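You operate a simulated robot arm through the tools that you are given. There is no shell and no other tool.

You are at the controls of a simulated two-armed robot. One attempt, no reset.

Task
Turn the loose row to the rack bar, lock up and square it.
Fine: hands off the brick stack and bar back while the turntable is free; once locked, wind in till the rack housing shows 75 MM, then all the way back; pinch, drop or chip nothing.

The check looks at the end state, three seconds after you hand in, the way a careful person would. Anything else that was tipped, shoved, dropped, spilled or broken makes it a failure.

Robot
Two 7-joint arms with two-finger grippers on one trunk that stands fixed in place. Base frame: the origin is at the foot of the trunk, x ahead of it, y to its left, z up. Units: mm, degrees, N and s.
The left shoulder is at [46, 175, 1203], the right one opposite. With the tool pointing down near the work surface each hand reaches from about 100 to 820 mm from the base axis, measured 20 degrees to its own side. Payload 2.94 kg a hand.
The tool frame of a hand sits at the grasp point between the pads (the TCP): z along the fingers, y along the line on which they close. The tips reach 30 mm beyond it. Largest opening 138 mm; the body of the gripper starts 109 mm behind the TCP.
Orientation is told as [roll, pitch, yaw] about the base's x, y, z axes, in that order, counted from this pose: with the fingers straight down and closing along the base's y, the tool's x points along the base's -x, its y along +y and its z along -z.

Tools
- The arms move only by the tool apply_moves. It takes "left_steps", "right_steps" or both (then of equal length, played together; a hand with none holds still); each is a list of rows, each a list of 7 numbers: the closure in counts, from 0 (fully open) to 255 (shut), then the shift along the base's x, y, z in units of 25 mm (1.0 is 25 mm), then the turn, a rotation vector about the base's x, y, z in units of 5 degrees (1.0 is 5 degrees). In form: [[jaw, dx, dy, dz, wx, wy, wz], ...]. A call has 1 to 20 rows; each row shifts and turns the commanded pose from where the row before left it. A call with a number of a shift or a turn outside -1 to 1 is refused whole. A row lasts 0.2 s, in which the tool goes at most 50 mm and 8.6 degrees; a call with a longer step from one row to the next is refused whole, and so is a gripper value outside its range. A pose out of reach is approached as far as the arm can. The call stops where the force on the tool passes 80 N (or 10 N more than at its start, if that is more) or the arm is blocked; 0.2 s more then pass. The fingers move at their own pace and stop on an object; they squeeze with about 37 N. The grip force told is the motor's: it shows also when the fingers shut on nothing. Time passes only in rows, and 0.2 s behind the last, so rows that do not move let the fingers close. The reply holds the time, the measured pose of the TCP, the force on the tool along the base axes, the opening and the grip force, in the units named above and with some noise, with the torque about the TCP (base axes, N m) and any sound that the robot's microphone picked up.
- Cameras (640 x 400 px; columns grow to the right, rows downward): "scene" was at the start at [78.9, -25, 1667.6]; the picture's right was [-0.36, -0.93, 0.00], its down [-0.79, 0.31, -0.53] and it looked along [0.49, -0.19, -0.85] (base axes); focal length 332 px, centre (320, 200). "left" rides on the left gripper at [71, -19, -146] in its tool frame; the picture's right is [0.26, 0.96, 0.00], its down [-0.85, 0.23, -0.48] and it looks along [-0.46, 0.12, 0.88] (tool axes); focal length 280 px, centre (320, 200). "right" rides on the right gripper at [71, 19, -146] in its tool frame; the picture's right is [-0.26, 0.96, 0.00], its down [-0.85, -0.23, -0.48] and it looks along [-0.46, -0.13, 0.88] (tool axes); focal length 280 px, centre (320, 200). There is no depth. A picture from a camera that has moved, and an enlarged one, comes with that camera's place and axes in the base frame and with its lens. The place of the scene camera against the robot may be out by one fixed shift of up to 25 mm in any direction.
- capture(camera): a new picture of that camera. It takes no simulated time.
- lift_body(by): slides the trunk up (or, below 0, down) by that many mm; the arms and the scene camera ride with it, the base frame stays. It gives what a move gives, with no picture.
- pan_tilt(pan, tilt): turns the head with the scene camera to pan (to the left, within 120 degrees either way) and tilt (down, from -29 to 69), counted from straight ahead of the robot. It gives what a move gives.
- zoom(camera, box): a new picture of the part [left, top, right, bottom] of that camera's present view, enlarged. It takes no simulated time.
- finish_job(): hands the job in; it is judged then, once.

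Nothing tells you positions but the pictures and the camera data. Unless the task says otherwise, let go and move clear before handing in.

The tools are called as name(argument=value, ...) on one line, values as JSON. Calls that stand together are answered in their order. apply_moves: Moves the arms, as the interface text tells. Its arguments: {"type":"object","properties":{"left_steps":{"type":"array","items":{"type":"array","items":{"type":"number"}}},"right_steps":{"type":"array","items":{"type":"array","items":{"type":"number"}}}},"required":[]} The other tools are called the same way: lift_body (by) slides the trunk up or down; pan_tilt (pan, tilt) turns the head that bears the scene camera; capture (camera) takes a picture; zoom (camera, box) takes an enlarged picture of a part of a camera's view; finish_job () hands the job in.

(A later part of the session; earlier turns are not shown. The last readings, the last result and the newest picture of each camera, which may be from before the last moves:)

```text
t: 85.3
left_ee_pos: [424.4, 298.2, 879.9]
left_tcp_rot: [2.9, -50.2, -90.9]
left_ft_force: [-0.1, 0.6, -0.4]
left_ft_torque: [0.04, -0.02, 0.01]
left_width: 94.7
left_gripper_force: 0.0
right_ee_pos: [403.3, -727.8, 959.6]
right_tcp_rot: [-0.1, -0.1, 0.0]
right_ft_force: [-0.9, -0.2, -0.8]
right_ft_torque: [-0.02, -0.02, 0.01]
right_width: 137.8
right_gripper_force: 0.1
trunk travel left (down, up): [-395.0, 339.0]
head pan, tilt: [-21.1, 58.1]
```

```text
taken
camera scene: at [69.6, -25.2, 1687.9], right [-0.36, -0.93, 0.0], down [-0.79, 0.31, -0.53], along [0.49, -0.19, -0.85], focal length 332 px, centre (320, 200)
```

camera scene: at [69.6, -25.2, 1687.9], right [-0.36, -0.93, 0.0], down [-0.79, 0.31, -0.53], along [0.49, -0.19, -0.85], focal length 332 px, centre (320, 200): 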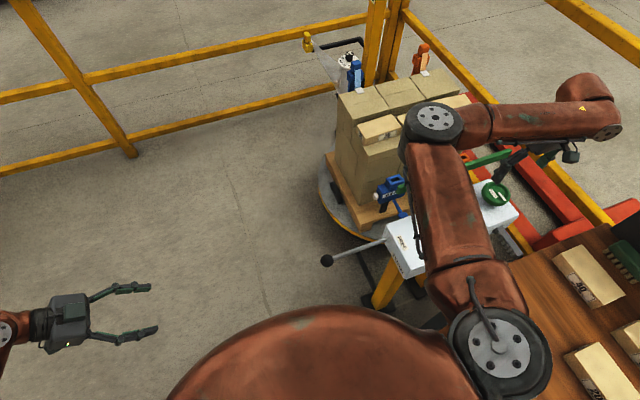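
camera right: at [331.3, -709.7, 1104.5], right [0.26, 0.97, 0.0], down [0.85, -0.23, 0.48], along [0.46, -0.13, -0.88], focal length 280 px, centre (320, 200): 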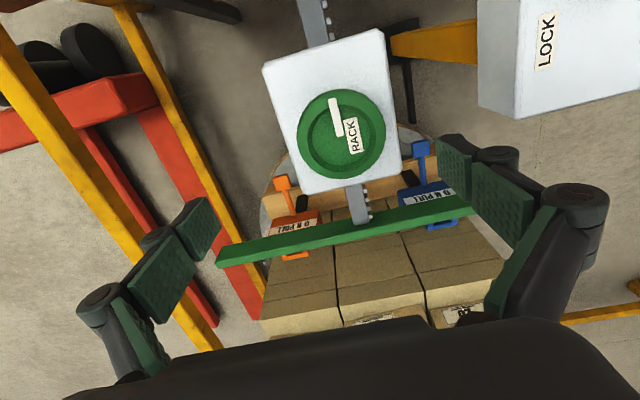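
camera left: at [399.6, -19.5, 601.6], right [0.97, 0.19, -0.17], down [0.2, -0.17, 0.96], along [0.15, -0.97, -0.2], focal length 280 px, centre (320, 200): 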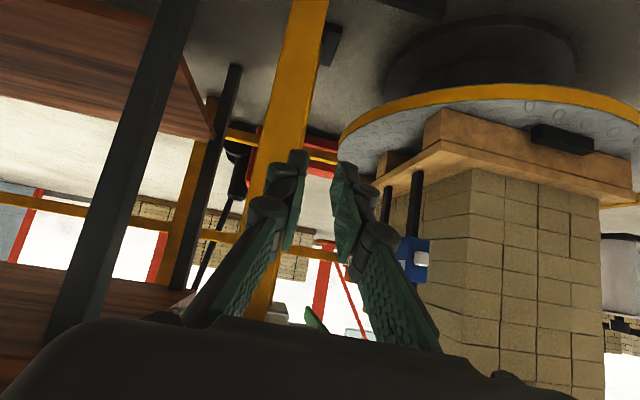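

Knob center is at about [402.5,-709.5], top z≈849, 81 mm across. I'll center over it, come down with the hand open and grip its rim.

apply_moves(right_steps=[[0, 0, 0.73, 0, 0, 0, 0], [0, 0, 0, -1, 0, 0, 0], [0, 0, 0, -1, 0, 0, 0], [0, 0, 0, -1, 0, 0, 0], [0, 0, 0, -0.8, 0, 0, 0], [0, 0, 0, -0.7, 0, 0, 0], [0, 0, 0, 0, 0, 0, 0]])

capture(camera="right")

```text
t: 86.9
left_ee_pos: [425.3, 297.7, 879.5]
left_tcp_rot: [2.7, -50.2, -90.7]
left_ft_force: [-0.4, -0.2, 0.8]
left_ft_torque: [-0.05, -0.03, 0.01]
left_width: 94.6
left_gripper_force: 0.0
right_ee_pos: [404.3, -710.5, 848.3]
right_tcp_rot: [-0.1, 0.0, -0.1]
right_ft_force: [-0.3, 0.2, 0.0]
right_ft_torque: [-0.01, -0.02, 0.0]
right_width: 137.7
right_gripper_force: 0.1
trunk travel left (down, up): [-395.0, 339.0]
head pan, tilt: [-21.1, 58.1]
```

```text
taken
camera right: at [332.8, -690.4, 992.3], right [0.26, 0.97, 0.0], down [0.85, -0.23, 0.48], along [0.46, -0.13, -0.88], focal length 280 px, centre (320, 200)
```

right: 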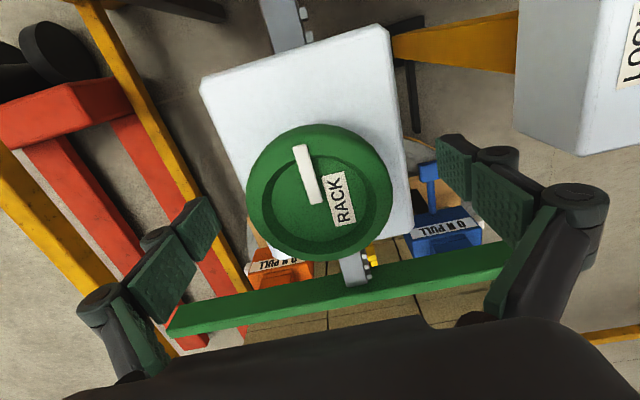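

capture(camera="left")

zoom(camera="left", box=[240, 140, 400, 240])

```text
taken
camera left: at [399.7, 455.4, 918.7], right [0.97, 0.19, -0.17], down [0.2, -0.17, 0.96], along [0.15, -0.97, -0.21], focal length 280 px, centre (320, 200)
```

left: 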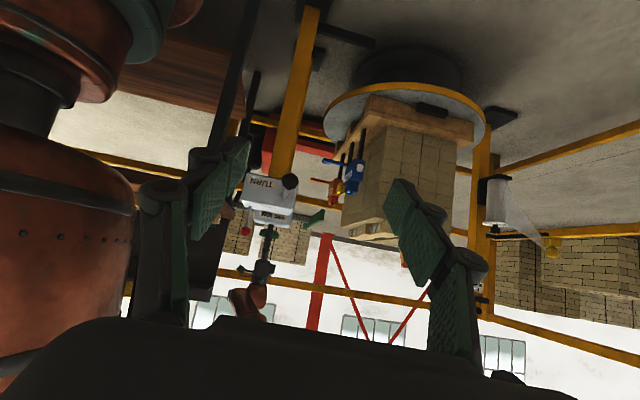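

```text
4.00 times, centred on (320, 190) of left
camera zoom: at [399.7, 455.4, 918.7], right [0.97, 0.19, -0.17], down [0.2, -0.17, 0.96], along [0.15, -0.97, -0.21], focal length 1122 px, centre (320, 240)
```

zoom: 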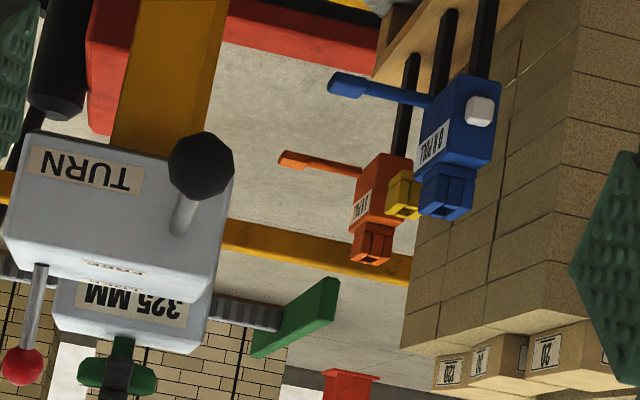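

The left hand camera gives an ideal view of the housing label, bar and row; I'll bring it a little closer and higher so the whole label shows.

apply_moves(left_steps=[[80, 0, -0.9, 0.8, 0, 0, 0], [80, 0, -0.9, 0.8, 0, 0, 0], [80, 0, -0.9, 0.8, 0, 0, 0], [80, 0, -0.9, 0.8, 0, 0, 0], [80, 0, -0.9, 0.8, 0, 0, 0], [80, 0, -0.9, 0.8, 0, 0, 0], [80, 0, -0.9, 0.4, 0, 0, 0]])

zoom(camera="left", box=[220, 100, 460, 250])

capture(camera="scene")

```text
t: 88.5
left_ee_pos: [425.0, 140.7, 1010.4]
left_tcp_rot: [2.8, -50.1, -90.9]
left_ft_force: [-0.3, -0.6, -0.2]
left_ft_torque: [0.01, 0.0, 0.03]
left_width: 94.7
left_gripper_force: 0.0
right_ee_pos: [404.9, -709.6, 847.5]
right_tcp_rot: [0.0, 0.0, 0.1]
right_ft_force: [-0.1, -0.6, -0.6]
right_ft_torque: [0.01, 0.02, 0.02]
right_width: 138.2
right_gripper_force: 0.2
trunk travel left (down, up): [-395.0, 339.0]
head pan, tilt: [-21.1, 58.1]
```

```text
2.67 times, centred on (340, 175) of left
camera zoom: at [400.3, 297.4, 1050.1], right [0.97, 0.19, -0.17], down [0.2, -0.17, 0.96], along [0.15, -0.97, -0.21], focal length 748 px, centre (267, 267)
```

zoom: 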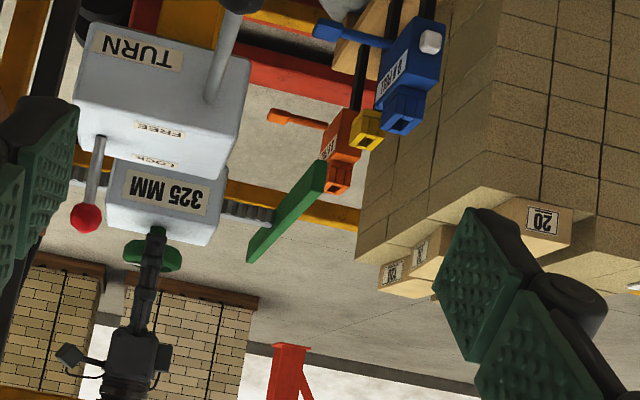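

```text
taken
camera scene: at [70.4, -26.1, 1687.6], right [-0.36, -0.93, 0.0], down [-0.79, 0.31, -0.53], along [0.49, -0.19, -0.85], focal length 332 px, centre (320, 200)
```

scene: 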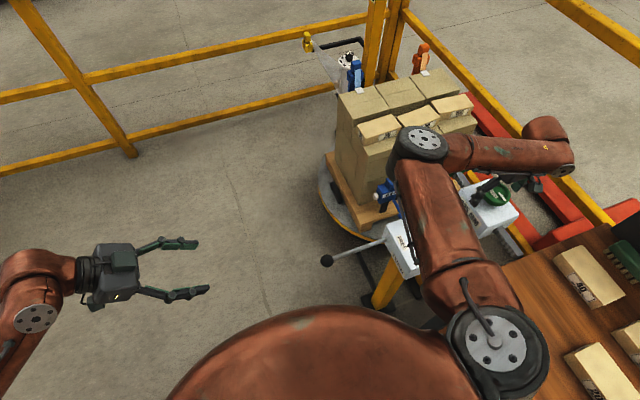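

Clear view of label and bar. Now closing on the knob.

apply_moves(right_steps=[[60, 0, 0, 0, 0, 0, 0], [110, 0, 0, 0, 0, 0, 0], [140, 0, 0, 0, 0, 0, 0], [140, 0, 0, 0, 0, 0, 0], [140, 0, 0, 0, 0, 0, 0], [140, 0, 0, 0, 0, 0, 0]])

capture(camera="right")

```text
t: 89.9
left_ee_pos: [425.0, 139.9, 1010.8]
left_tcp_rot: [2.9, -50.2, -90.8]
left_ft_force: [-0.5, -0.9, -0.3]
left_ft_torque: [0.03, -0.02, -0.03]
left_width: 94.5
left_gripper_force: 0.1
right_ee_pos: [404.4, -709.2, 847.5]
right_tcp_rot: [-0.2, 0.0, 0.0]
right_ft_force: [0.4, -1.7, 0.8]
right_ft_torque: [0.0, 0.11, 0.0]
right_width: 77.9
right_gripper_force: 44.7
trunk travel left (down, up): [-395.0, 339.0]
head pan, tilt: [-21.1, 58.1]
```

```text
taken
camera right: at [332.8, -690.9, 992.3], right [0.26, 0.97, 0.0], down [0.85, -0.23, 0.48], along [0.46, -0.13, -0.88], focal length 280 px, centre (320, 200)
```

right: 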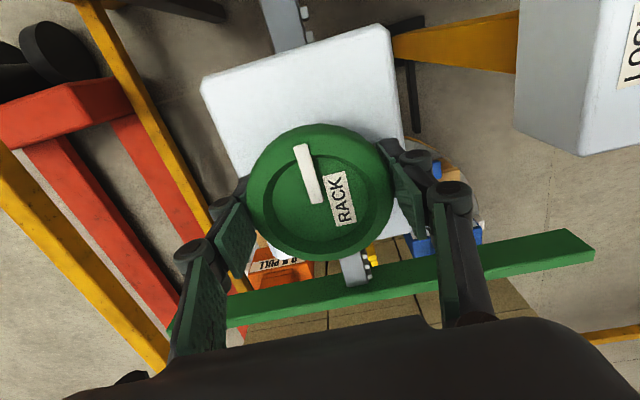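

Firm, centered grip (77.9 mm). A small test turn of +15°, then read the label.

apply_moves(right_steps=[[140, 0, 0, 0, 0, 0, 1], [140, 0, 0, 0, 0, 0, 1], [140, 0, 0, 0, 0, 0, 1], [140, 0, 0, 0, 0, 0, 0]])

zoom(camera="left", box=[220, 100, 460, 250])

zoom(camera="left", box=[250, 150, 330, 200])

```text
t: 90.9
left_ee_pos: [424.4, 141.2, 1010.5]
left_tcp_rot: [2.8, -50.2, -90.7]
left_ft_force: [-0.1, -0.1, -0.1]
left_ft_torque: [0.01, 0.0, 0.01]
left_width: 94.8
left_gripper_force: 0.1
right_ee_pos: [403.2, -710.3, 848.1]
right_tcp_rot: [-0.1, 0.1, 15.1]
right_ft_force: [-2.6, -3.2, 1.9]
right_ft_torque: [0.1, -0.05, -1.66]
right_width: 77.6
right_gripper_force: 45.2
trunk travel left (down, up): [-395.0, 339.0]
head pan, tilt: [-21.1, 58.1]
```

```text
2.67 times, centred on (340, 175) of left
camera zoom: at [400.0, 298.0, 1050.1], right [0.97, 0.19, -0.17], down [0.2, -0.17, 0.96], along [0.15, -0.97, -0.21], focal length 748 px, centre (267, 267)
```

zoom: 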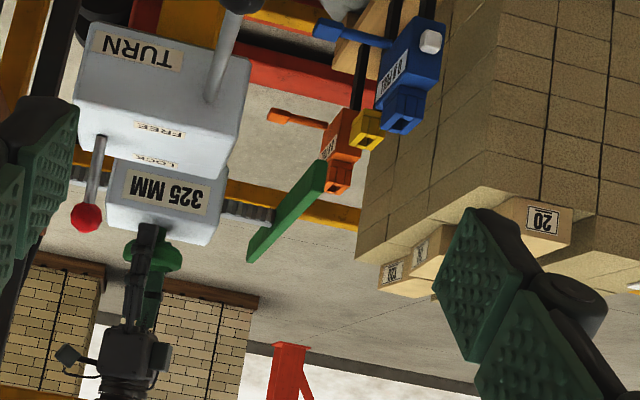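

```text
8.00 times, centred on (290, 175) of left
camera zoom: at [400.0, 298.0, 1050.1], right [0.97, 0.19, -0.17], down [0.2, -0.17, 0.96], along [0.15, -0.97, -0.21], focal length 2243 px, centre (560, 400)
```

zoom: 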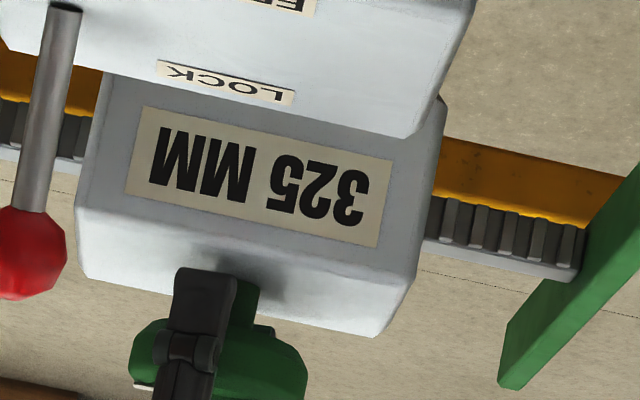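

+ direction is against the end stop (reading unchanged, torque up), so winding in is clockwise. Turning back and on clockwise.

apply_moves(right_steps=[[140, 0, 0, 0, 0, 0, -1], [140, 0, 0, 0, 0, 0, -1], [140, 0, 0, 0, 0, 0, -1], [140, 0, 0, 0, 0, 0, -1], [140, 0, 0, 0, 0, 0, -1], [140, 0, 0, 0, 0, 0, -1], [140, 0, 0, 0, 0, 0, 0]])

zoom(camera="left", box=[250, 150, 330, 200])

capture(camera="right")

```text
t: 92.5
left_ee_pos: [425.1, 142.3, 1010.2]
left_tcp_rot: [2.8, -50.2, -90.9]
left_ft_force: [-0.4, 0.5, 0.0]
left_ft_torque: [0.01, -0.03, 0.02]
left_width: 94.6
left_gripper_force: 0.0
right_ee_pos: [403.1, -710.3, 847.6]
right_tcp_rot: [0.0, 0.0, -15.0]
right_ft_force: [-2.9, 0.8, 3.1]
right_ft_torque: [-0.44, -0.1, 0.0]
right_width: 77.6
right_gripper_force: 44.9
trunk travel left (down, up): [-395.0, 339.0]
head pan, tilt: [-21.1, 58.1]
```

```text
8.00 times, centred on (290, 175) of left
camera zoom: at [399.9, 298.4, 1050.0], right [0.97, 0.19, -0.17], down [0.2, -0.17, 0.96], along [0.15, -0.97, -0.21], focal length 2243 px, centre (560, 400)
```

zoom: 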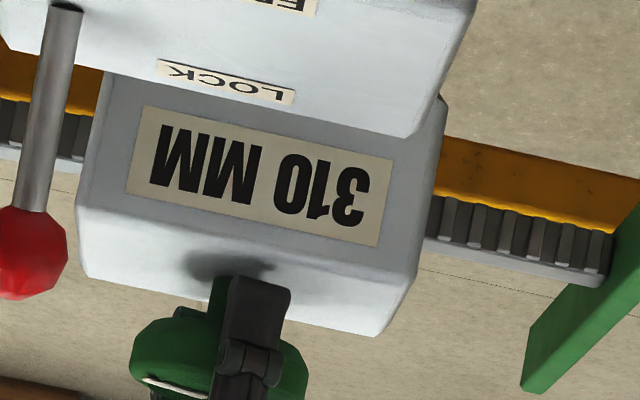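

```text
taken
camera right: at [338.9, -672.8, 992.1], right [0.5, 0.86, 0.0], down [0.76, -0.44, 0.48], along [0.41, -0.24, -0.88], focal length 280 px, centre (320, 200)
```

right: 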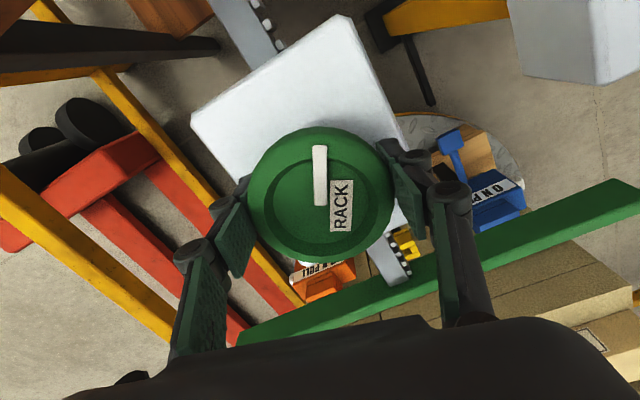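

Reading 310 after 30° of knob turn: 0.5 mm per degree, so about 470° more to reach 75. Continuing clockwise in this grip.

apply_moves(right_steps=[[140, 0, 0, 0, 0, 0, -1], [140, 0, 0, 0, 0, 0, -1], [140, 0, 0, 0, 0, 0, -1], [140, 0, 0, 0, 0, 0, -1], [140, 0, 0, 0, 0, 0, -1], [140, 0, 0, 0, 0, 0, -1], [140, 0, 0, 0, 0, 0, -1], [140, 0, 0, 0, 0, 0, -1], [140, 0, 0, 0, 0, 0, -1], [140, 0, 0, 0, 0, 0, -1], [140, 0, 0, 0, 0, 0, -1], [140, 0, 0, 0, 0, 0, -1], [140, 0, 0, 0, 0, 0, -1], [140, 0, 0, 0, 0, 0, -1], [140, 0, 0, 0, 0, 0, -1], [140, 0, 0, 0, 0, 0, 0]])

zoom(camera="left", box=[250, 150, 330, 200])

capture(camera="scene")

capture(camera="right")

```text
t: 95.9
left_ee_pos: [425.2, 141.9, 1010.3]
left_tcp_rot: [2.8, -50.3, -90.9]
left_ft_force: [-0.2, 0.6, 0.5]
left_ft_torque: [0.0, 0.01, -0.01]
left_width: 94.6
left_gripper_force: 0.0
right_ee_pos: [404.8, -707.8, 846.7]
right_tcp_rot: [-0.1, 0.1, -90.0]
right_ft_force: [3.4, 23.5, -5.0]
right_ft_torque: [0.02, 0.16, -0.01]
right_width: 77.9
right_gripper_force: 45.1
trunk travel left (down, up): [-395.0, 339.0]
head pan, tilt: [-21.1, 58.1]
```

```text
8.00 times, centred on (290, 175) of left
camera zoom: at [400.5, 299.4, 1049.2], right [0.97, 0.19, -0.17], down [0.2, -0.17, 0.96], along [0.15, -0.97, -0.2], focal length 2243 px, centre (560, 400)
```

zoom: 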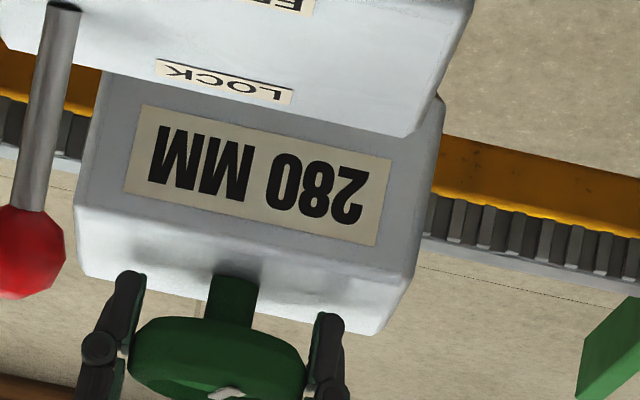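

```text
taken
camera scene: at [70.8, -22.5, 1687.7], right [-0.36, -0.93, 0.0], down [-0.79, 0.3, -0.53], along [0.49, -0.19, -0.85], focal length 332 px, centre (320, 200)
```

scene: 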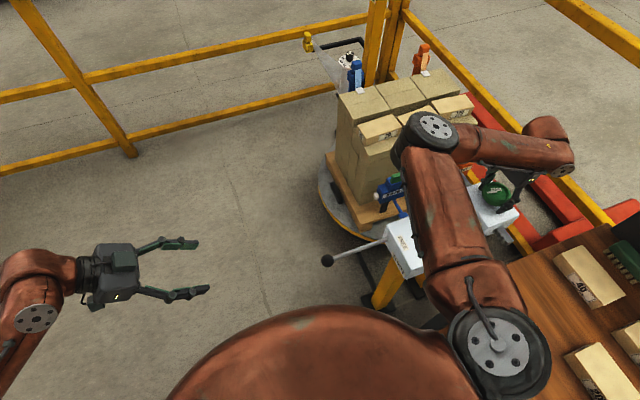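

```text
taken
camera right: at [423.6, -638.2, 992.3], right [0.97, -0.26, 0.0], down [-0.23, -0.85, 0.48], along [-0.13, -0.46, -0.88], focal length 280 px, centre (320, 200)
```

right: 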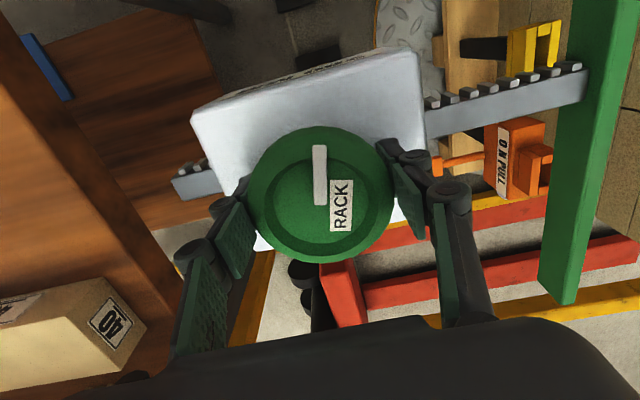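

Reading 280 (display seems to step by 5; about 0.43 mm/deg). I'll open, unwind the wrist to +90° around the knob, and regrip.

apply_moves(right_steps=[[100, 0, 0, 0, 0, 0, 0], [55, 0, 0, 0, 0, 0, 0], [55, 0, 0, 0, 0, 0, 0], [55, 0, 0, 0, 0, 0, 1], [55, 0, 0, 0, 0, 0, 1], [55, 0, 0, 0, 0, 0, 1], [55, 0, 0, 0, 0, 0, 1], [55, 0, 0, 0, 0, 0, 1], [55, 0, 0, 0, 0, 0, 1], [55, 0, 0, 0, 0, 0, 1], [55, 0, 0, 0, 0, 0, 1], [55, 0, 0, 0, 0, 0, 1], [55, 0, 0, 0, 0, 0, 1], [55, 0, 0, 0, 0, 0, 1], [55, 0, 0, 0, 0, 0, 1], [55, 0, 0, 0, 0, 0, 1], [55, 0, 0, 0, 0, 0, 1], [55, 0, 0, 0, 0, 0, 1], [55, 0, 0, 0, 0, 0, 1], [55, 0, 0, 0, 0, 0, 1]])

apply_moves(right_steps=[[55, 0, 0, 0, 0, 0, 1], [55, 0, 0, 0, 0, 0, 1], [55, 0, 0, 0, 0, 0, 1], [55, 0, 0, 0, 0, 0, 1], [55, 0, 0, 0, 0, 0, 1], [55, 0, 0, 0, 0, 0, 1], [55, 0, 0, 0, 0, 0, 1], [55, 0, 0, 0, 0, 0, 1], [55, 0, 0, 0, 0, 0, 1], [55, 0, 0, 0, 0, 0, 1], [55, 0, 0, 0, 0, 0, 1], [55, 0, 0, 0, 0, 0, 1], [55, 0, 0, 0, 0, 0, 1], [55, 0, 0, 0, 0, 0, 1], [55, 0, 0, 0, 0, 0, 1], [55, 0, 0, 0, 0, 0, 1], [55, 0, 0, 0, 0, 0, 1], [55, 0, 0, 0, 0, 0, 1], [55, 0, 0, 0, 0, 0, 1], [55, 0, 0, 0, 0, 0, 0]])

capture(camera="right")

zoom(camera="left", box=[250, 150, 330, 200])

```text
t: 100.1
left_ee_pos: [425.0, 139.8, 1011.2]
left_tcp_rot: [2.7, -50.2, -90.8]
left_ft_force: [0.5, -0.4, -0.5]
left_ft_torque: [0.01, 0.0, -0.01]
left_width: 94.5
left_gripper_force: 0.0
right_ee_pos: [405.2, -710.5, 846.0]
right_tcp_rot: [-0.1, 0.0, -4.8]
right_ft_force: [-0.2, 0.3, 0.2]
right_ft_torque: [-0.01, 0.01, 0.01]
right_width: 108.3
right_gripper_force: 0.1
trunk travel left (down, up): [-395.0, 339.0]
head pan, tilt: [-21.1, 58.1]
```

```text
t: 104.3
left_ee_pos: [425.2, 139.6, 1009.1]
left_tcp_rot: [2.8, -50.2, -90.8]
left_ft_force: [0.1, -0.4, 0.1]
left_ft_torque: [0.02, -0.01, -0.03]
left_width: 94.6
left_gripper_force: 0.1
right_ee_pos: [403.9, -710.5, 846.6]
right_tcp_rot: [0.0, 0.1, 90.1]
right_ft_force: [0.3, 0.1, -0.1]
right_ft_torque: [0.01, 0.0, 0.02]
right_width: 108.0
right_gripper_force: 0.1
trunk travel left (down, up): [-395.0, 339.0]
head pan, tilt: [-21.1, 58.1]
```

```text
taken
camera right: at [383.2, -782.6, 991.7], right [-0.97, 0.26, 0.0], down [0.23, 0.85, 0.48], along [0.13, 0.46, -0.88], focal length 280 px, centre (320, 200)
```

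right: 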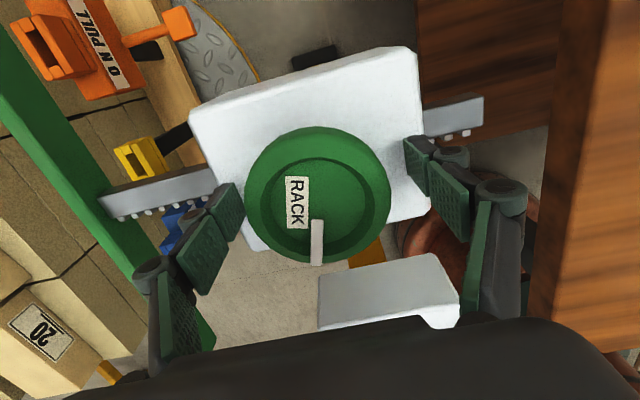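

```text
8.00 times, centred on (290, 175) of left
camera zoom: at [400.2, 297.8, 1049.9], right [0.97, 0.19, -0.17], down [0.2, -0.17, 0.96], along [0.15, -0.97, -0.21], focal length 2243 px, centre (560, 400)
```

zoom: 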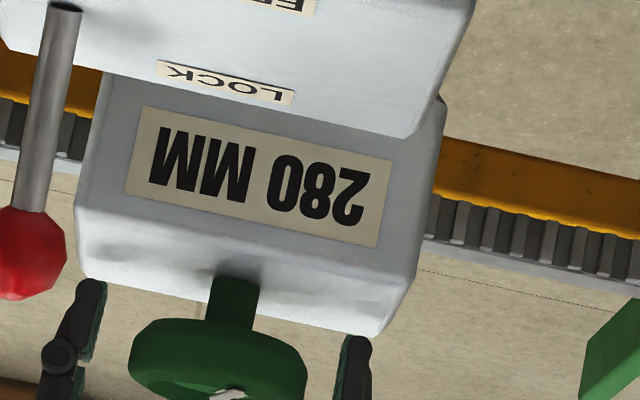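

Wrist range ±90° is fine and the reading held at 280. Regripping and winding 180° clockwise.

apply_moves(right_steps=[[100, 0, 0, 0, 0, 0, 0], [140, 0, 0, 0, 0, 0, 0], [140, 0, 0, 0, 0, 0, 0], [140, 0, 0, 0, 0, 0, 0], [140, 0, 0, 0, 0, 0, -1], [140, 0, 0, 0, 0, 0, -1], [140, 0, 0, 0, 0, 0, -1], [140, 0, 0, 0, 0, 0, -1], [140, 0, 0, 0, 0, 0, -1], [140, 0, 0, 0, 0, 0, -1], [140, 0, 0, 0, 0, 0, -1], [140, 0, 0, 0, 0, 0, -1], [140, 0, 0, 0, 0, 0, -1], [140, 0, 0, 0, 0, 0, -1], [140, 0, 0, 0, 0, 0, -1], [140, 0, 0, 0, 0, 0, -1], [140, 0, 0, 0, 0, 0, -1], [140, 0, 0, 0, 0, 0, -1], [140, 0, 0, 0, 0, 0, -1], [140, 0, 0, 0, 0, 0, -1]])

zoom(camera="left", box=[250, 150, 330, 200])

```text
t: 108.5
left_ee_pos: [425.6, 141.0, 1011.0]
left_tcp_rot: [2.9, -50.3, -90.7]
left_ft_force: [-0.7, 0.1, -0.3]
left_ft_torque: [0.01, 0.01, 0.02]
left_width: 94.7
left_gripper_force: 0.1
right_ee_pos: [402.9, -708.6, 846.0]
right_tcp_rot: [-0.1, 0.1, 10.0]
right_ft_force: [7.8, -2.7, 8.8]
right_ft_torque: [-0.12, 0.21, 0.06]
right_width: 77.7
right_gripper_force: 45.3
trunk travel left (down, up): [-395.0, 339.0]
head pan, tilt: [-21.1, 58.1]
```

```text
8.00 times, centred on (290, 175) of left
camera zoom: at [400.5, 298.1, 1049.6], right [0.97, 0.19, -0.17], down [0.2, -0.17, 0.96], along [0.15, -0.97, -0.21], focal length 2243 px, centre (560, 400)
```

zoom: 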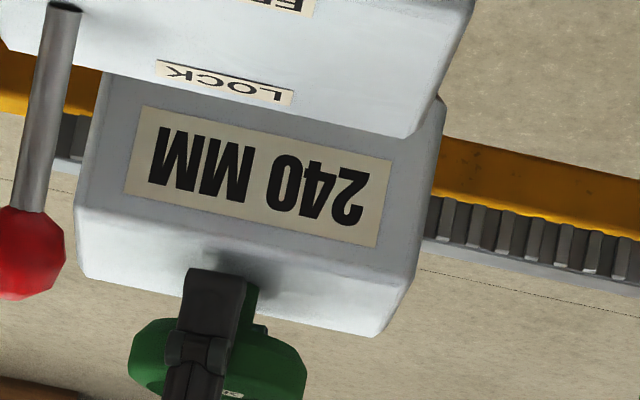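

apply_moves(right_steps=[[140, 0, 0, 0, 0, 0, -1], [140, 0, 0, 0, 0, 0, -1], [140, 0, 0, 0, 0, 0, -1], [140, 0, 0, 0, 0, 0, -1], [140, 0, 0, 0, 0, 0, -1], [140, 0, 0, 0, 0, 0, -1], [140, 0, 0, 0, 0, 0, -1], [140, 0, 0, 0, 0, 0, -1], [140, 0, 0, 0, 0, 0, -1], [140, 0, 0, 0, 0, 0, -1], [140, 0, 0, 0, 0, 0, -1], [140, 0, 0, 0, 0, 0, -1], [140, 0, 0, 0, 0, 0, -1], [140, 0, 0, 0, 0, 0, -1], [140, 0, 0, 0, 0, 0, -1], [140, 0, 0, 0, 0, 0, -1], [140, 0, 0, 0, 0, 0, -1], [140, 0, 0, 0, 0, 0, -1], [140, 0, 0, 0, 0, 0, -1], [140, 0, 0, 0, 0, 0, -1]])

zoom(camera="left", box=[250, 150, 330, 200])

zoom(camera="left", box=[220, 100, 460, 250])

capture(camera="right")

```text
t: 112.7
left_ee_pos: [423.8, 141.9, 1009.7]
left_tcp_rot: [2.8, -50.3, -90.8]
left_ft_force: [0.1, -0.4, 0.0]
left_ft_torque: [0.02, -0.05, -0.03]
left_width: 94.4
left_gripper_force: 0.1
right_ee_pos: [404.7, -708.9, 847.2]
right_tcp_rot: [-0.1, 0.0, -90.0]
right_ft_force: [11.1, 9.4, 2.0]
right_ft_torque: [0.21, -0.1, 0.03]
right_width: 77.5
right_gripper_force: 44.8
trunk travel left (down, up): [-395.0, 339.0]
head pan, tilt: [-21.1, 58.1]
```

```text
8.00 times, centred on (290, 175) of left
camera zoom: at [400.8, 299.0, 1049.3], right [0.97, 0.19, -0.17], down [0.2, -0.17, 0.96], along [0.15, -0.97, -0.2], focal length 2243 px, centre (560, 400)
```

zoom: 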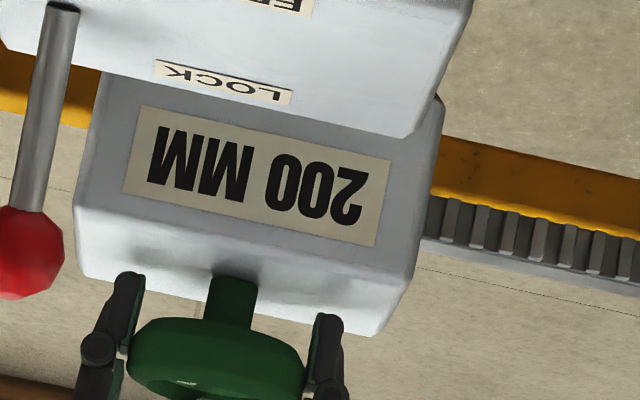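

```text
2.67 times, centred on (340, 175) of left
camera zoom: at [400.8, 299.0, 1049.3], right [0.97, 0.19, -0.17], down [0.2, -0.17, 0.96], along [0.15, -0.97, -0.2], focal length 748 px, centre (267, 267)
```

zoom: 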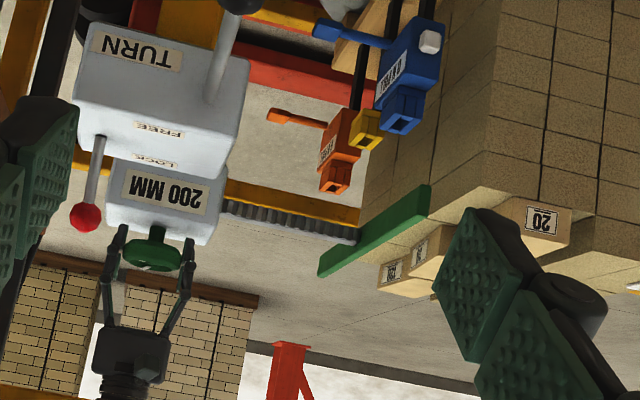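

```text
taken
camera right: at [423.6, -638.5, 992.0], right [0.97, -0.26, 0.0], down [-0.23, -0.85, 0.48], along [-0.13, -0.46, -0.88], focal length 280 px, centre (320, 200)
```

right: 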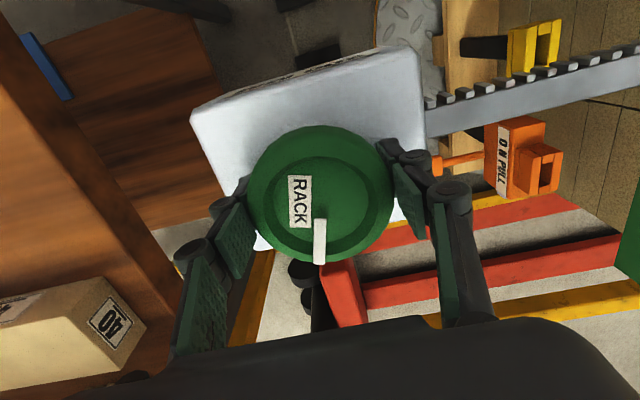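

Reading 200; bar is nearing the stack edge, level with the row. Regripping for the next half turn.

apply_moves(right_steps=[[100, 0, 0, 0, 0, 0, 0], [55, 0, 0, 0, 0, 0, 0], [55, 0, 0, 0, 0, 0, 0], [55, 0, 0, 0, 0, 0, 1], [55, 0, 0, 0, 0, 0, 1], [55, 0, 0, 0, 0, 0, 1], [55, 0, 0, 0, 0, 0, 1], [55, 0, 0, 0, 0, 0, 1], [55, 0, 0, 0, 0, 0, 1], [55, 0, 0, 0, 0, 0, 1], [55, 0, 0, 0, 0, 0, 1], [55, 0, 0, 0, 0, 0, 1], [55, 0, 0, 0, 0, 0, 1], [55, 0, 0, 0, 0, 0, 1], [55, 0, 0, 0, 0, 0, 1], [55, 0, 0, 0, 0, 0, 1], [55, 0, 0, 0, 0, 0, 1], [55, 0, 0, 0, 0, 0, 1], [55, 0, 0, 0, 0, 0, 1], [55, 0, 0, 0, 0, 0, 1]])

apply_moves(right_steps=[[55, 0, 0, 0, 0, 0, 1], [55, 0, 0, 0, 0, 0, 1], [55, 0, 0, 0, 0, 0, 1], [55, 0, 0, 0, 0, 0, 1], [55, 0, 0, 0, 0, 0, 1], [55, 0, 0, 0, 0, 0, 1], [55, 0, 0, 0, 0, 0, 1], [55, 0, 0, 0, 0, 0, 1], [55, 0, 0, 0, 0, 0, 1], [55, 0, 0, 0, 0, 0, 1], [55, 0, 0, 0, 0, 0, 1], [55, 0, 0, 0, 0, 0, 1], [55, 0, 0, 0, 0, 0, 1], [55, 0, 0, 0, 0, 0, 1], [55, 0, 0, 0, 0, 0, 1], [55, 0, 0, 0, 0, 0, 1], [55, 0, 0, 0, 0, 0, 1], [55, 0, 0, 0, 0, 0, 1], [55, 0, 0, 0, 0, 0, 1], [55, 0, 0, 0, 0, 0, 0]])

apply_moves(right_steps=[[100, 0, 0, 0, 0, 0, 0], [140, 0, 0, 0, 0, 0, 0], [140, 0, 0, 0, 0, 0, 0], [140, 0, 0, 0, 0, 0, 0], [140, 0, 0, 0, 0, 0, -1], [140, 0, 0, 0, 0, 0, -1], [140, 0, 0, 0, 0, 0, -1], [140, 0, 0, 0, 0, 0, -1], [140, 0, 0, 0, 0, 0, -1], [140, 0, 0, 0, 0, 0, -1], [140, 0, 0, 0, 0, 0, -1], [140, 0, 0, 0, 0, 0, -1], [140, 0, 0, 0, 0, 0, -1], [140, 0, 0, 0, 0, 0, -1], [140, 0, 0, 0, 0, 0, -1], [140, 0, 0, 0, 0, 0, -1], [140, 0, 0, 0, 0, 0, -1], [140, 0, 0, 0, 0, 0, -1], [140, 0, 0, 0, 0, 0, -1], [140, 0, 0, 0, 0, 0, -1]])

zoom(camera="left", box=[250, 150, 330, 200])

zoom(camera="left", box=[300, 130, 460, 230])

capture(camera="right")

```text
t: 116.9
left_ee_pos: [425.7, 141.1, 1011.1]
left_tcp_rot: [2.8, -50.1, -90.7]
left_ft_force: [-0.1, -0.6, 0.6]
left_ft_torque: [0.03, -0.02, -0.03]
left_width: 94.8
left_gripper_force: 0.0
right_ee_pos: [405.1, -710.3, 847.3]
right_tcp_rot: [-0.1, 0.0, -4.8]
right_ft_force: [0.2, -0.1, 0.7]
right_ft_torque: [0.01, 0.01, -0.01]
right_width: 108.1
right_gripper_force: 0.0
trunk travel left (down, up): [-395.0, 339.0]
head pan, tilt: [-21.1, 58.1]
```

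```text
t: 121.1
left_ee_pos: [423.9, 140.6, 1010.1]
left_tcp_rot: [2.7, -50.1, -90.8]
left_ft_force: [-0.3, 0.8, -0.6]
left_ft_torque: [0.0, 0.0, -0.02]
left_width: 94.5
left_gripper_force: 0.1
right_ee_pos: [403.4, -711.6, 847.8]
right_tcp_rot: [-0.1, 0.0, 90.1]
right_ft_force: [0.3, 0.2, 0.0]
right_ft_torque: [0.04, 0.02, 0.0]
right_width: 108.3
right_gripper_force: 0.0
trunk travel left (down, up): [-395.0, 339.0]
head pan, tilt: [-21.1, 58.1]
```

```text
t: 125.3
left_ee_pos: [425.8, 142.2, 1010.8]
left_tcp_rot: [2.8, -50.2, -90.8]
left_ft_force: [-0.5, -0.2, -0.3]
left_ft_torque: [0.04, 0.0, -0.01]
left_width: 94.7
left_gripper_force: 0.0
right_ee_pos: [404.7, -710.1, 847.0]
right_tcp_rot: [-0.2, 0.0, 10.0]
right_ft_force: [11.5, -0.6, 6.8]
right_ft_torque: [-0.1, -0.08, 0.07]
right_width: 77.6
right_gripper_force: 45.0
trunk travel left (down, up): [-395.0, 339.0]
head pan, tilt: [-21.1, 58.1]
```

```text
8.00 times, centred on (290, 175) of left
camera zoom: at [400.7, 298.4, 1049.5], right [0.97, 0.19, -0.17], down [0.2, -0.17, 0.96], along [0.15, -0.97, -0.21], focal length 2243 px, centre (560, 400)
```

zoom: 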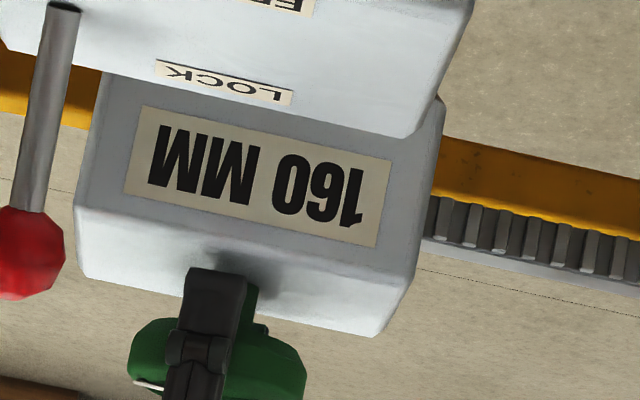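

```text
4.00 times, centred on (380, 180) of left
camera zoom: at [400.7, 298.4, 1049.5], right [0.97, 0.19, -0.17], down [0.2, -0.17, 0.96], along [0.15, -0.97, -0.21], focal length 1122 px, centre (80, 280)
```

zoom: 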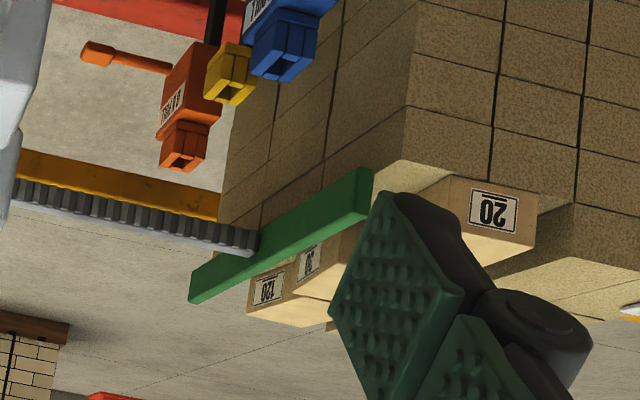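

```text
taken
camera right: at [330.2, -703.6, 991.8], right [0.09, 1.0, 0.0], down [0.88, -0.08, 0.48], along [0.47, -0.05, -0.88], focal length 280 px, centre (320, 200)
```

right: 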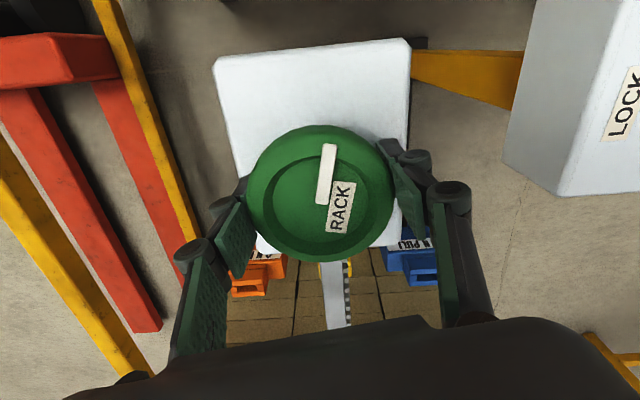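

Reading 160; the bar is now over the lower course just in front of the loose bricks. Going on more slowly and watching contact.

apply_moves(right_steps=[[140, 0, 0, 0, 0, 0, -1], [140, 0, 0, 0, 0, 0, -1], [140, 0, 0, 0, 0, 0, -1], [140, 0, 0, 0, 0, 0, -1], [140, 0, 0, 0, 0, 0, -1], [140, 0, 0, 0, 0, 0, -1], [140, 0, 0, 0, 0, 0, -1], [140, 0, 0, 0, 0, 0, -1], [140, 0, 0, 0, 0, 0, -1], [140, 0, 0, 0, 0, 0, -1]])

zoom(camera="left", box=[220, 100, 460, 250])

zoom(camera="left", box=[300, 130, 460, 230])

```text
t: 127.5
left_ee_pos: [424.4, 141.6, 1009.7]
left_tcp_rot: [2.8, -50.1, -90.7]
left_ft_force: [0.4, 0.4, 0.5]
left_ft_torque: [-0.01, 0.03, 0.02]
left_width: 94.7
left_gripper_force: 0.0
right_ee_pos: [404.4, -709.3, 846.6]
right_tcp_rot: [-0.2, 0.2, -40.0]
right_ft_force: [7.6, 8.3, 1.1]
right_ft_torque: [0.02, 0.11, 0.01]
right_width: 77.3
right_gripper_force: 45.1
trunk travel left (down, up): [-395.0, 339.0]
head pan, tilt: [-21.1, 58.1]
```

```text
2.67 times, centred on (340, 175) of left
camera zoom: at [400.6, 298.7, 1049.4], right [0.97, 0.19, -0.17], down [0.2, -0.17, 0.96], along [0.15, -0.97, -0.2], focal length 748 px, centre (267, 267)
```

zoom: 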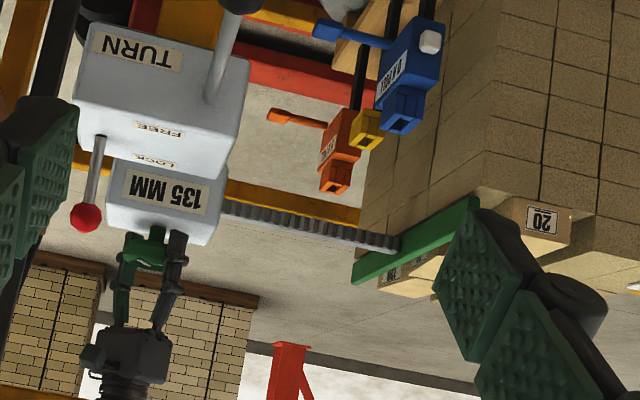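

```text
4.00 times, centred on (380, 180) of left
camera zoom: at [400.6, 298.7, 1049.4], right [0.97, 0.19, -0.17], down [0.2, -0.17, 0.96], along [0.15, -0.97, -0.2], focal length 1122 px, centre (80, 280)
```

zoom: 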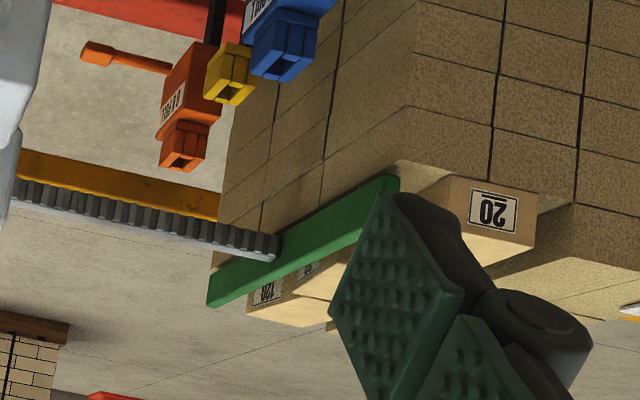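

apply_moves(right_steps=[[140, 0, 0, 0, 0, 0, 0], [140, 0, 0, 0, 0, 0, -1], [140, 0, 0, 0, 0, 0, -1], [140, 0, 0, 0, 0, 0, -1], [140, 0, 0, 0, 0, 0, -1], [140, 0, 0, 0, 0, 0, -1]], left_steps=[[0, 0, 0, 0.5, 0, 0, 0], [0, 0, 0, 0.5, 0, 0, 0], [0, 0, 0, 0.5, 0, 0, 0], [0, 0, 0, 0, 0, 0, 0], [0, 0, 0, 0, 0, 0, 0], [0, 0, 0, 0, 0, 0, 0]])

capture(camera="left")

zoom(camera="left", box=[300, 110, 460, 210])

zoom(camera="left", box=[250, 130, 330, 180])

```text
t: 128.9
left_ee_pos: [424.8, 142.3, 1046.0]
left_tcp_rot: [2.8, -50.2, -90.9]
left_ft_force: [0.3, 0.4, -1.0]
left_ft_torque: [0.02, -0.01, 0.02]
left_width: 138.1
left_gripper_force: 0.1
right_ee_pos: [405.6, -708.8, 846.9]
right_tcp_rot: [0.0, 0.1, -65.0]
right_ft_force: [7.2, 13.7, -5.1]
right_ft_torque: [-0.31, -0.35, 0.03]
right_width: 77.6
right_gripper_force: 45.4
trunk travel left (down, up): [-395.0, 339.0]
head pan, tilt: [-21.1, 58.1]
```

```text
taken
camera left: at [400.2, 299.6, 1085.9], right [0.97, 0.19, -0.17], down [0.2, -0.17, 0.96], along [0.15, -0.97, -0.2], focal length 280 px, centre (320, 200)
```

left: 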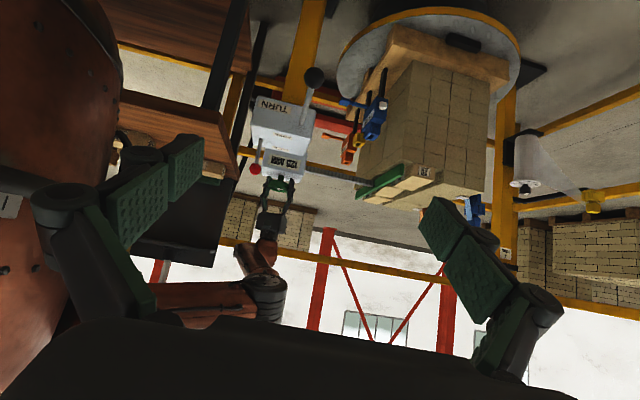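

```text
4.00 times, centred on (380, 160) of left
camera zoom: at [400.2, 299.6, 1085.9], right [0.97, 0.19, -0.17], down [0.2, -0.17, 0.96], along [0.15, -0.97, -0.2], focal length 1122 px, centre (80, 360)
```

zoom: 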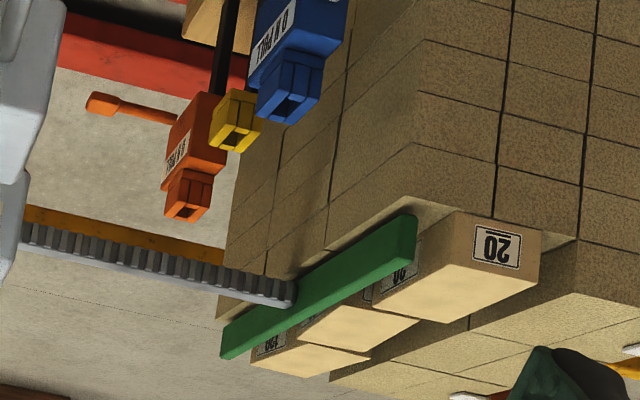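

```text
8.00 times, centred on (290, 155) of left
camera zoom: at [400.2, 299.6, 1085.9], right [0.97, 0.19, -0.17], down [0.2, -0.17, 0.96], along [0.15, -0.97, -0.2], focal length 2243 px, centre (560, 560)
```

zoom: 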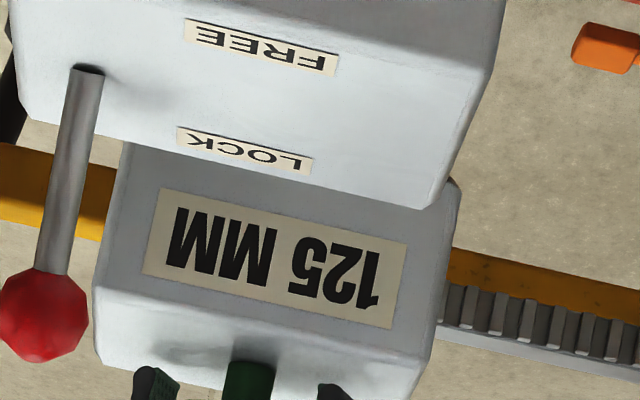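

Great view: reading 125, the bar is just ahead of the bricks. I'll finish this grip to −90°, then regrip for the final stretch.

apply_moves(right_steps=[[140, 0, 0, 0, 0, 0, -1], [140, 0, 0, 0, 0, 0, -1], [140, 0, 0, 0, 0, 0, -1], [140, 0, 0, 0, 0, 0, -1], [140, 0, 0, 0, 0, 0, -1]])

zoom(camera="left", box=[300, 110, 460, 210])

zoom(camera="left", box=[250, 130, 330, 180])

```text
t: 130.1
left_ee_pos: [425.5, 142.3, 1045.7]
left_tcp_rot: [2.7, -50.1, -90.7]
left_ft_force: [0.6, -0.1, -0.6]
left_ft_torque: [0.01, 0.01, -0.01]
left_width: 137.9
left_gripper_force: 0.1
right_ee_pos: [405.7, -709.9, 846.7]
right_tcp_rot: [-0.2, -0.1, -90.0]
right_ft_force: [7.0, 15.1, -9.3]
right_ft_torque: [-0.12, -0.36, 0.05]
right_width: 77.5
right_gripper_force: 44.8
trunk travel left (down, up): [-395.0, 339.0]
head pan, tilt: [-21.1, 58.1]
```

```text
4.00 times, centred on (380, 160) of left
camera zoom: at [400.6, 299.4, 1085.8], right [0.97, 0.19, -0.17], down [0.21, -0.17, 0.96], along [0.15, -0.97, -0.21], focal length 1122 px, centre (80, 360)
```

zoom: 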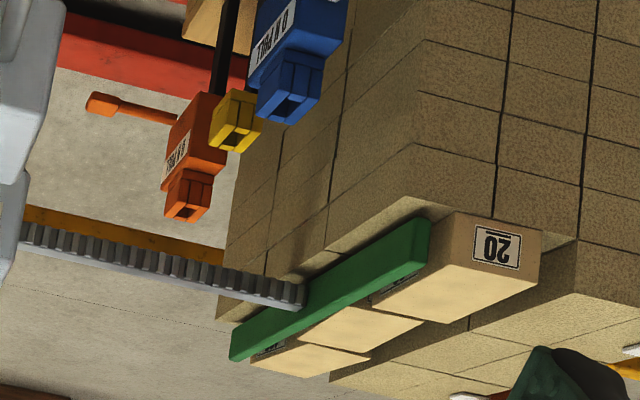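

```text
8.00 times, centred on (290, 155) of left
camera zoom: at [400.6, 299.4, 1085.8], right [0.97, 0.19, -0.17], down [0.21, -0.17, 0.96], along [0.15, -0.97, -0.21], focal length 2243 px, centre (560, 560)
```

zoom: 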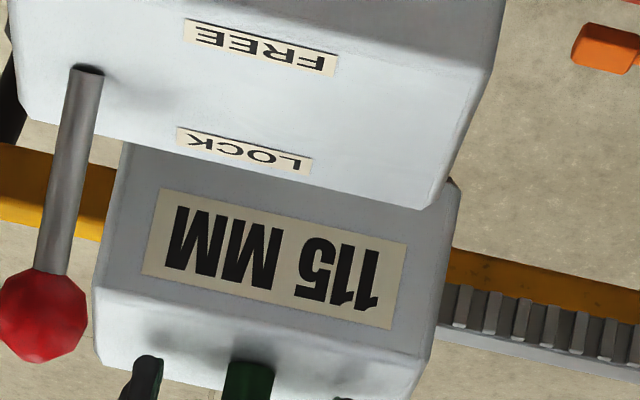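

apply_moves(right_steps=[[100, 0, 0, 0, 0, 0, 0], [55, 0, 0, 0, 0, 0, 0], [55, 0, 0, 0, 0, 0, 0], [55, 0, 0, 0, 0, 0, 1], [55, 0, 0, 0, 0, 0, 1], [55, 0, 0, 0, 0, 0, 1], [55, 0, 0, 0, 0, 0, 1], [55, 0, 0, 0, 0, 0, 1], [55, 0, 0, 0, 0, 0, 1], [55, 0, 0, 0, 0, 0, 1], [55, 0, 0, 0, 0, 0, 1], [55, 0, 0, 0, 0, 0, 1], [55, 0, 0, 0, 0, 0, 1], [55, 0, 0, 0, 0, 0, 1], [55, 0, 0, 0, 0, 0, 1], [55, 0, 0, 0, 0, 0, 1], [55, 0, 0, 0, 0, 0, 1], [55, 0, 0, 0, 0, 0, 1], [55, 0, 0, 0, 0, 0, 1], [55, 0, 0, 0, 0, 0, 1]])

apply_moves(right_steps=[[55, 0, 0, 0, 0, 0, 1], [55, 0, 0, 0, 0, 0, 1], [55, 0, 0, 0, 0, 0, 1], [55, 0, 0, 0, 0, 0, 1], [55, 0, 0, 0, 0, 0, 1], [55, 0, 0, 0, 0, 0, 1], [55, 0, 0, 0, 0, 0, 1], [55, 0, 0, 0, 0, 0, 0], [100, 0, 0, 0, 0, 0, 0], [140, 0, 0, 0, 0, 0, 0], [140, 0, 0, 0, 0, 0, 0], [140, 0, 0, 0, 0, 0, 0], [140, 0, 0, 0, 0, 0, -1], [140, 0, 0, 0, 0, 0, -1], [140, 0, 0, 0, 0, 0, -1], [140, 0, 0, 0, 0, 0, -1], [140, 0, 0, 0, 0, 0, -1], [140, 0, 0, 0, 0, 0, -1]])

zoom(camera="left", box=[300, 110, 460, 210])

zoom(camera="left", box=[250, 130, 330, 180])

```text
t: 134.3
left_ee_pos: [423.9, 141.3, 1046.8]
left_tcp_rot: [2.9, -50.2, -90.8]
left_ft_force: [-0.7, -0.6, 0.6]
left_ft_torque: [0.01, 0.02, -0.01]
left_width: 138.0
left_gripper_force: 0.2
right_ee_pos: [403.1, -709.7, 847.4]
right_tcp_rot: [-0.2, 0.1, -5.0]
right_ft_force: [0.9, -0.2, 0.9]
right_ft_torque: [-0.02, 0.02, 0.0]
right_width: 108.4
right_gripper_force: 0.0
trunk travel left (down, up): [-395.0, 339.0]
head pan, tilt: [-21.1, 58.1]
```

```text
t: 138.1
left_ee_pos: [425.1, 140.3, 1046.9]
left_tcp_rot: [2.9, -50.2, -90.8]
left_ft_force: [-0.6, -0.4, 1.4]
left_ft_torque: [-0.01, -0.02, 0.0]
left_width: 137.9
left_gripper_force: 0.0
right_ee_pos: [404.1, -710.4, 846.8]
right_tcp_rot: [0.0, 0.0, 0.0]
right_ft_force: [0.3, 1.1, -2.4]
right_ft_torque: [-0.51, -0.42, 0.22]
right_width: 77.5
right_gripper_force: 45.4
trunk travel left (down, up): [-395.0, 339.0]
head pan, tilt: [-21.1, 58.1]
```

```text
4.00 times, centred on (380, 160) of left
camera zoom: at [399.8, 298.6, 1086.4], right [0.97, 0.19, -0.17], down [0.2, -0.17, 0.96], along [0.15, -0.97, -0.21], focal length 1122 px, centre (80, 360)
```

zoom: 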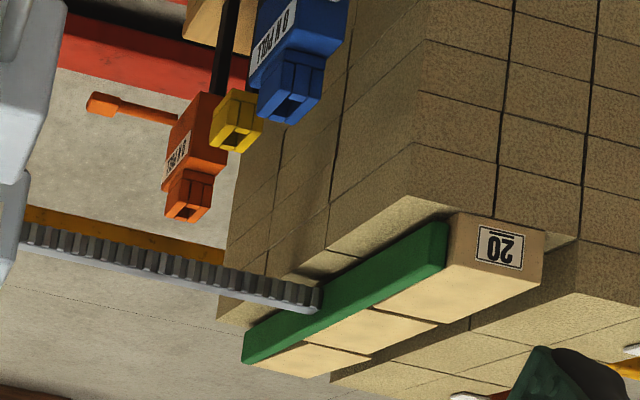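

```text
8.00 times, centred on (290, 155) of left
camera zoom: at [399.8, 298.6, 1086.4], right [0.97, 0.19, -0.17], down [0.2, -0.17, 0.96], along [0.15, -0.97, -0.21], focal length 2243 px, centre (560, 560)
```

zoom: 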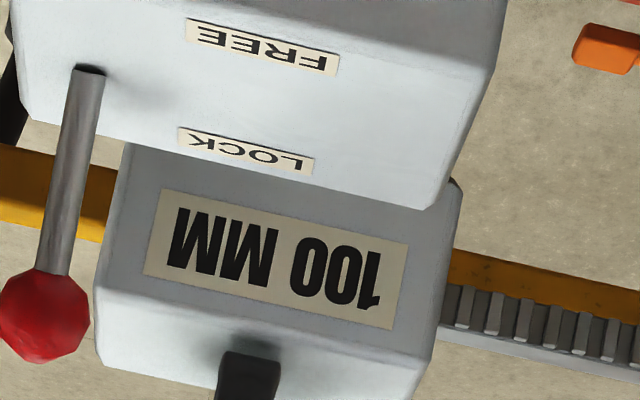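

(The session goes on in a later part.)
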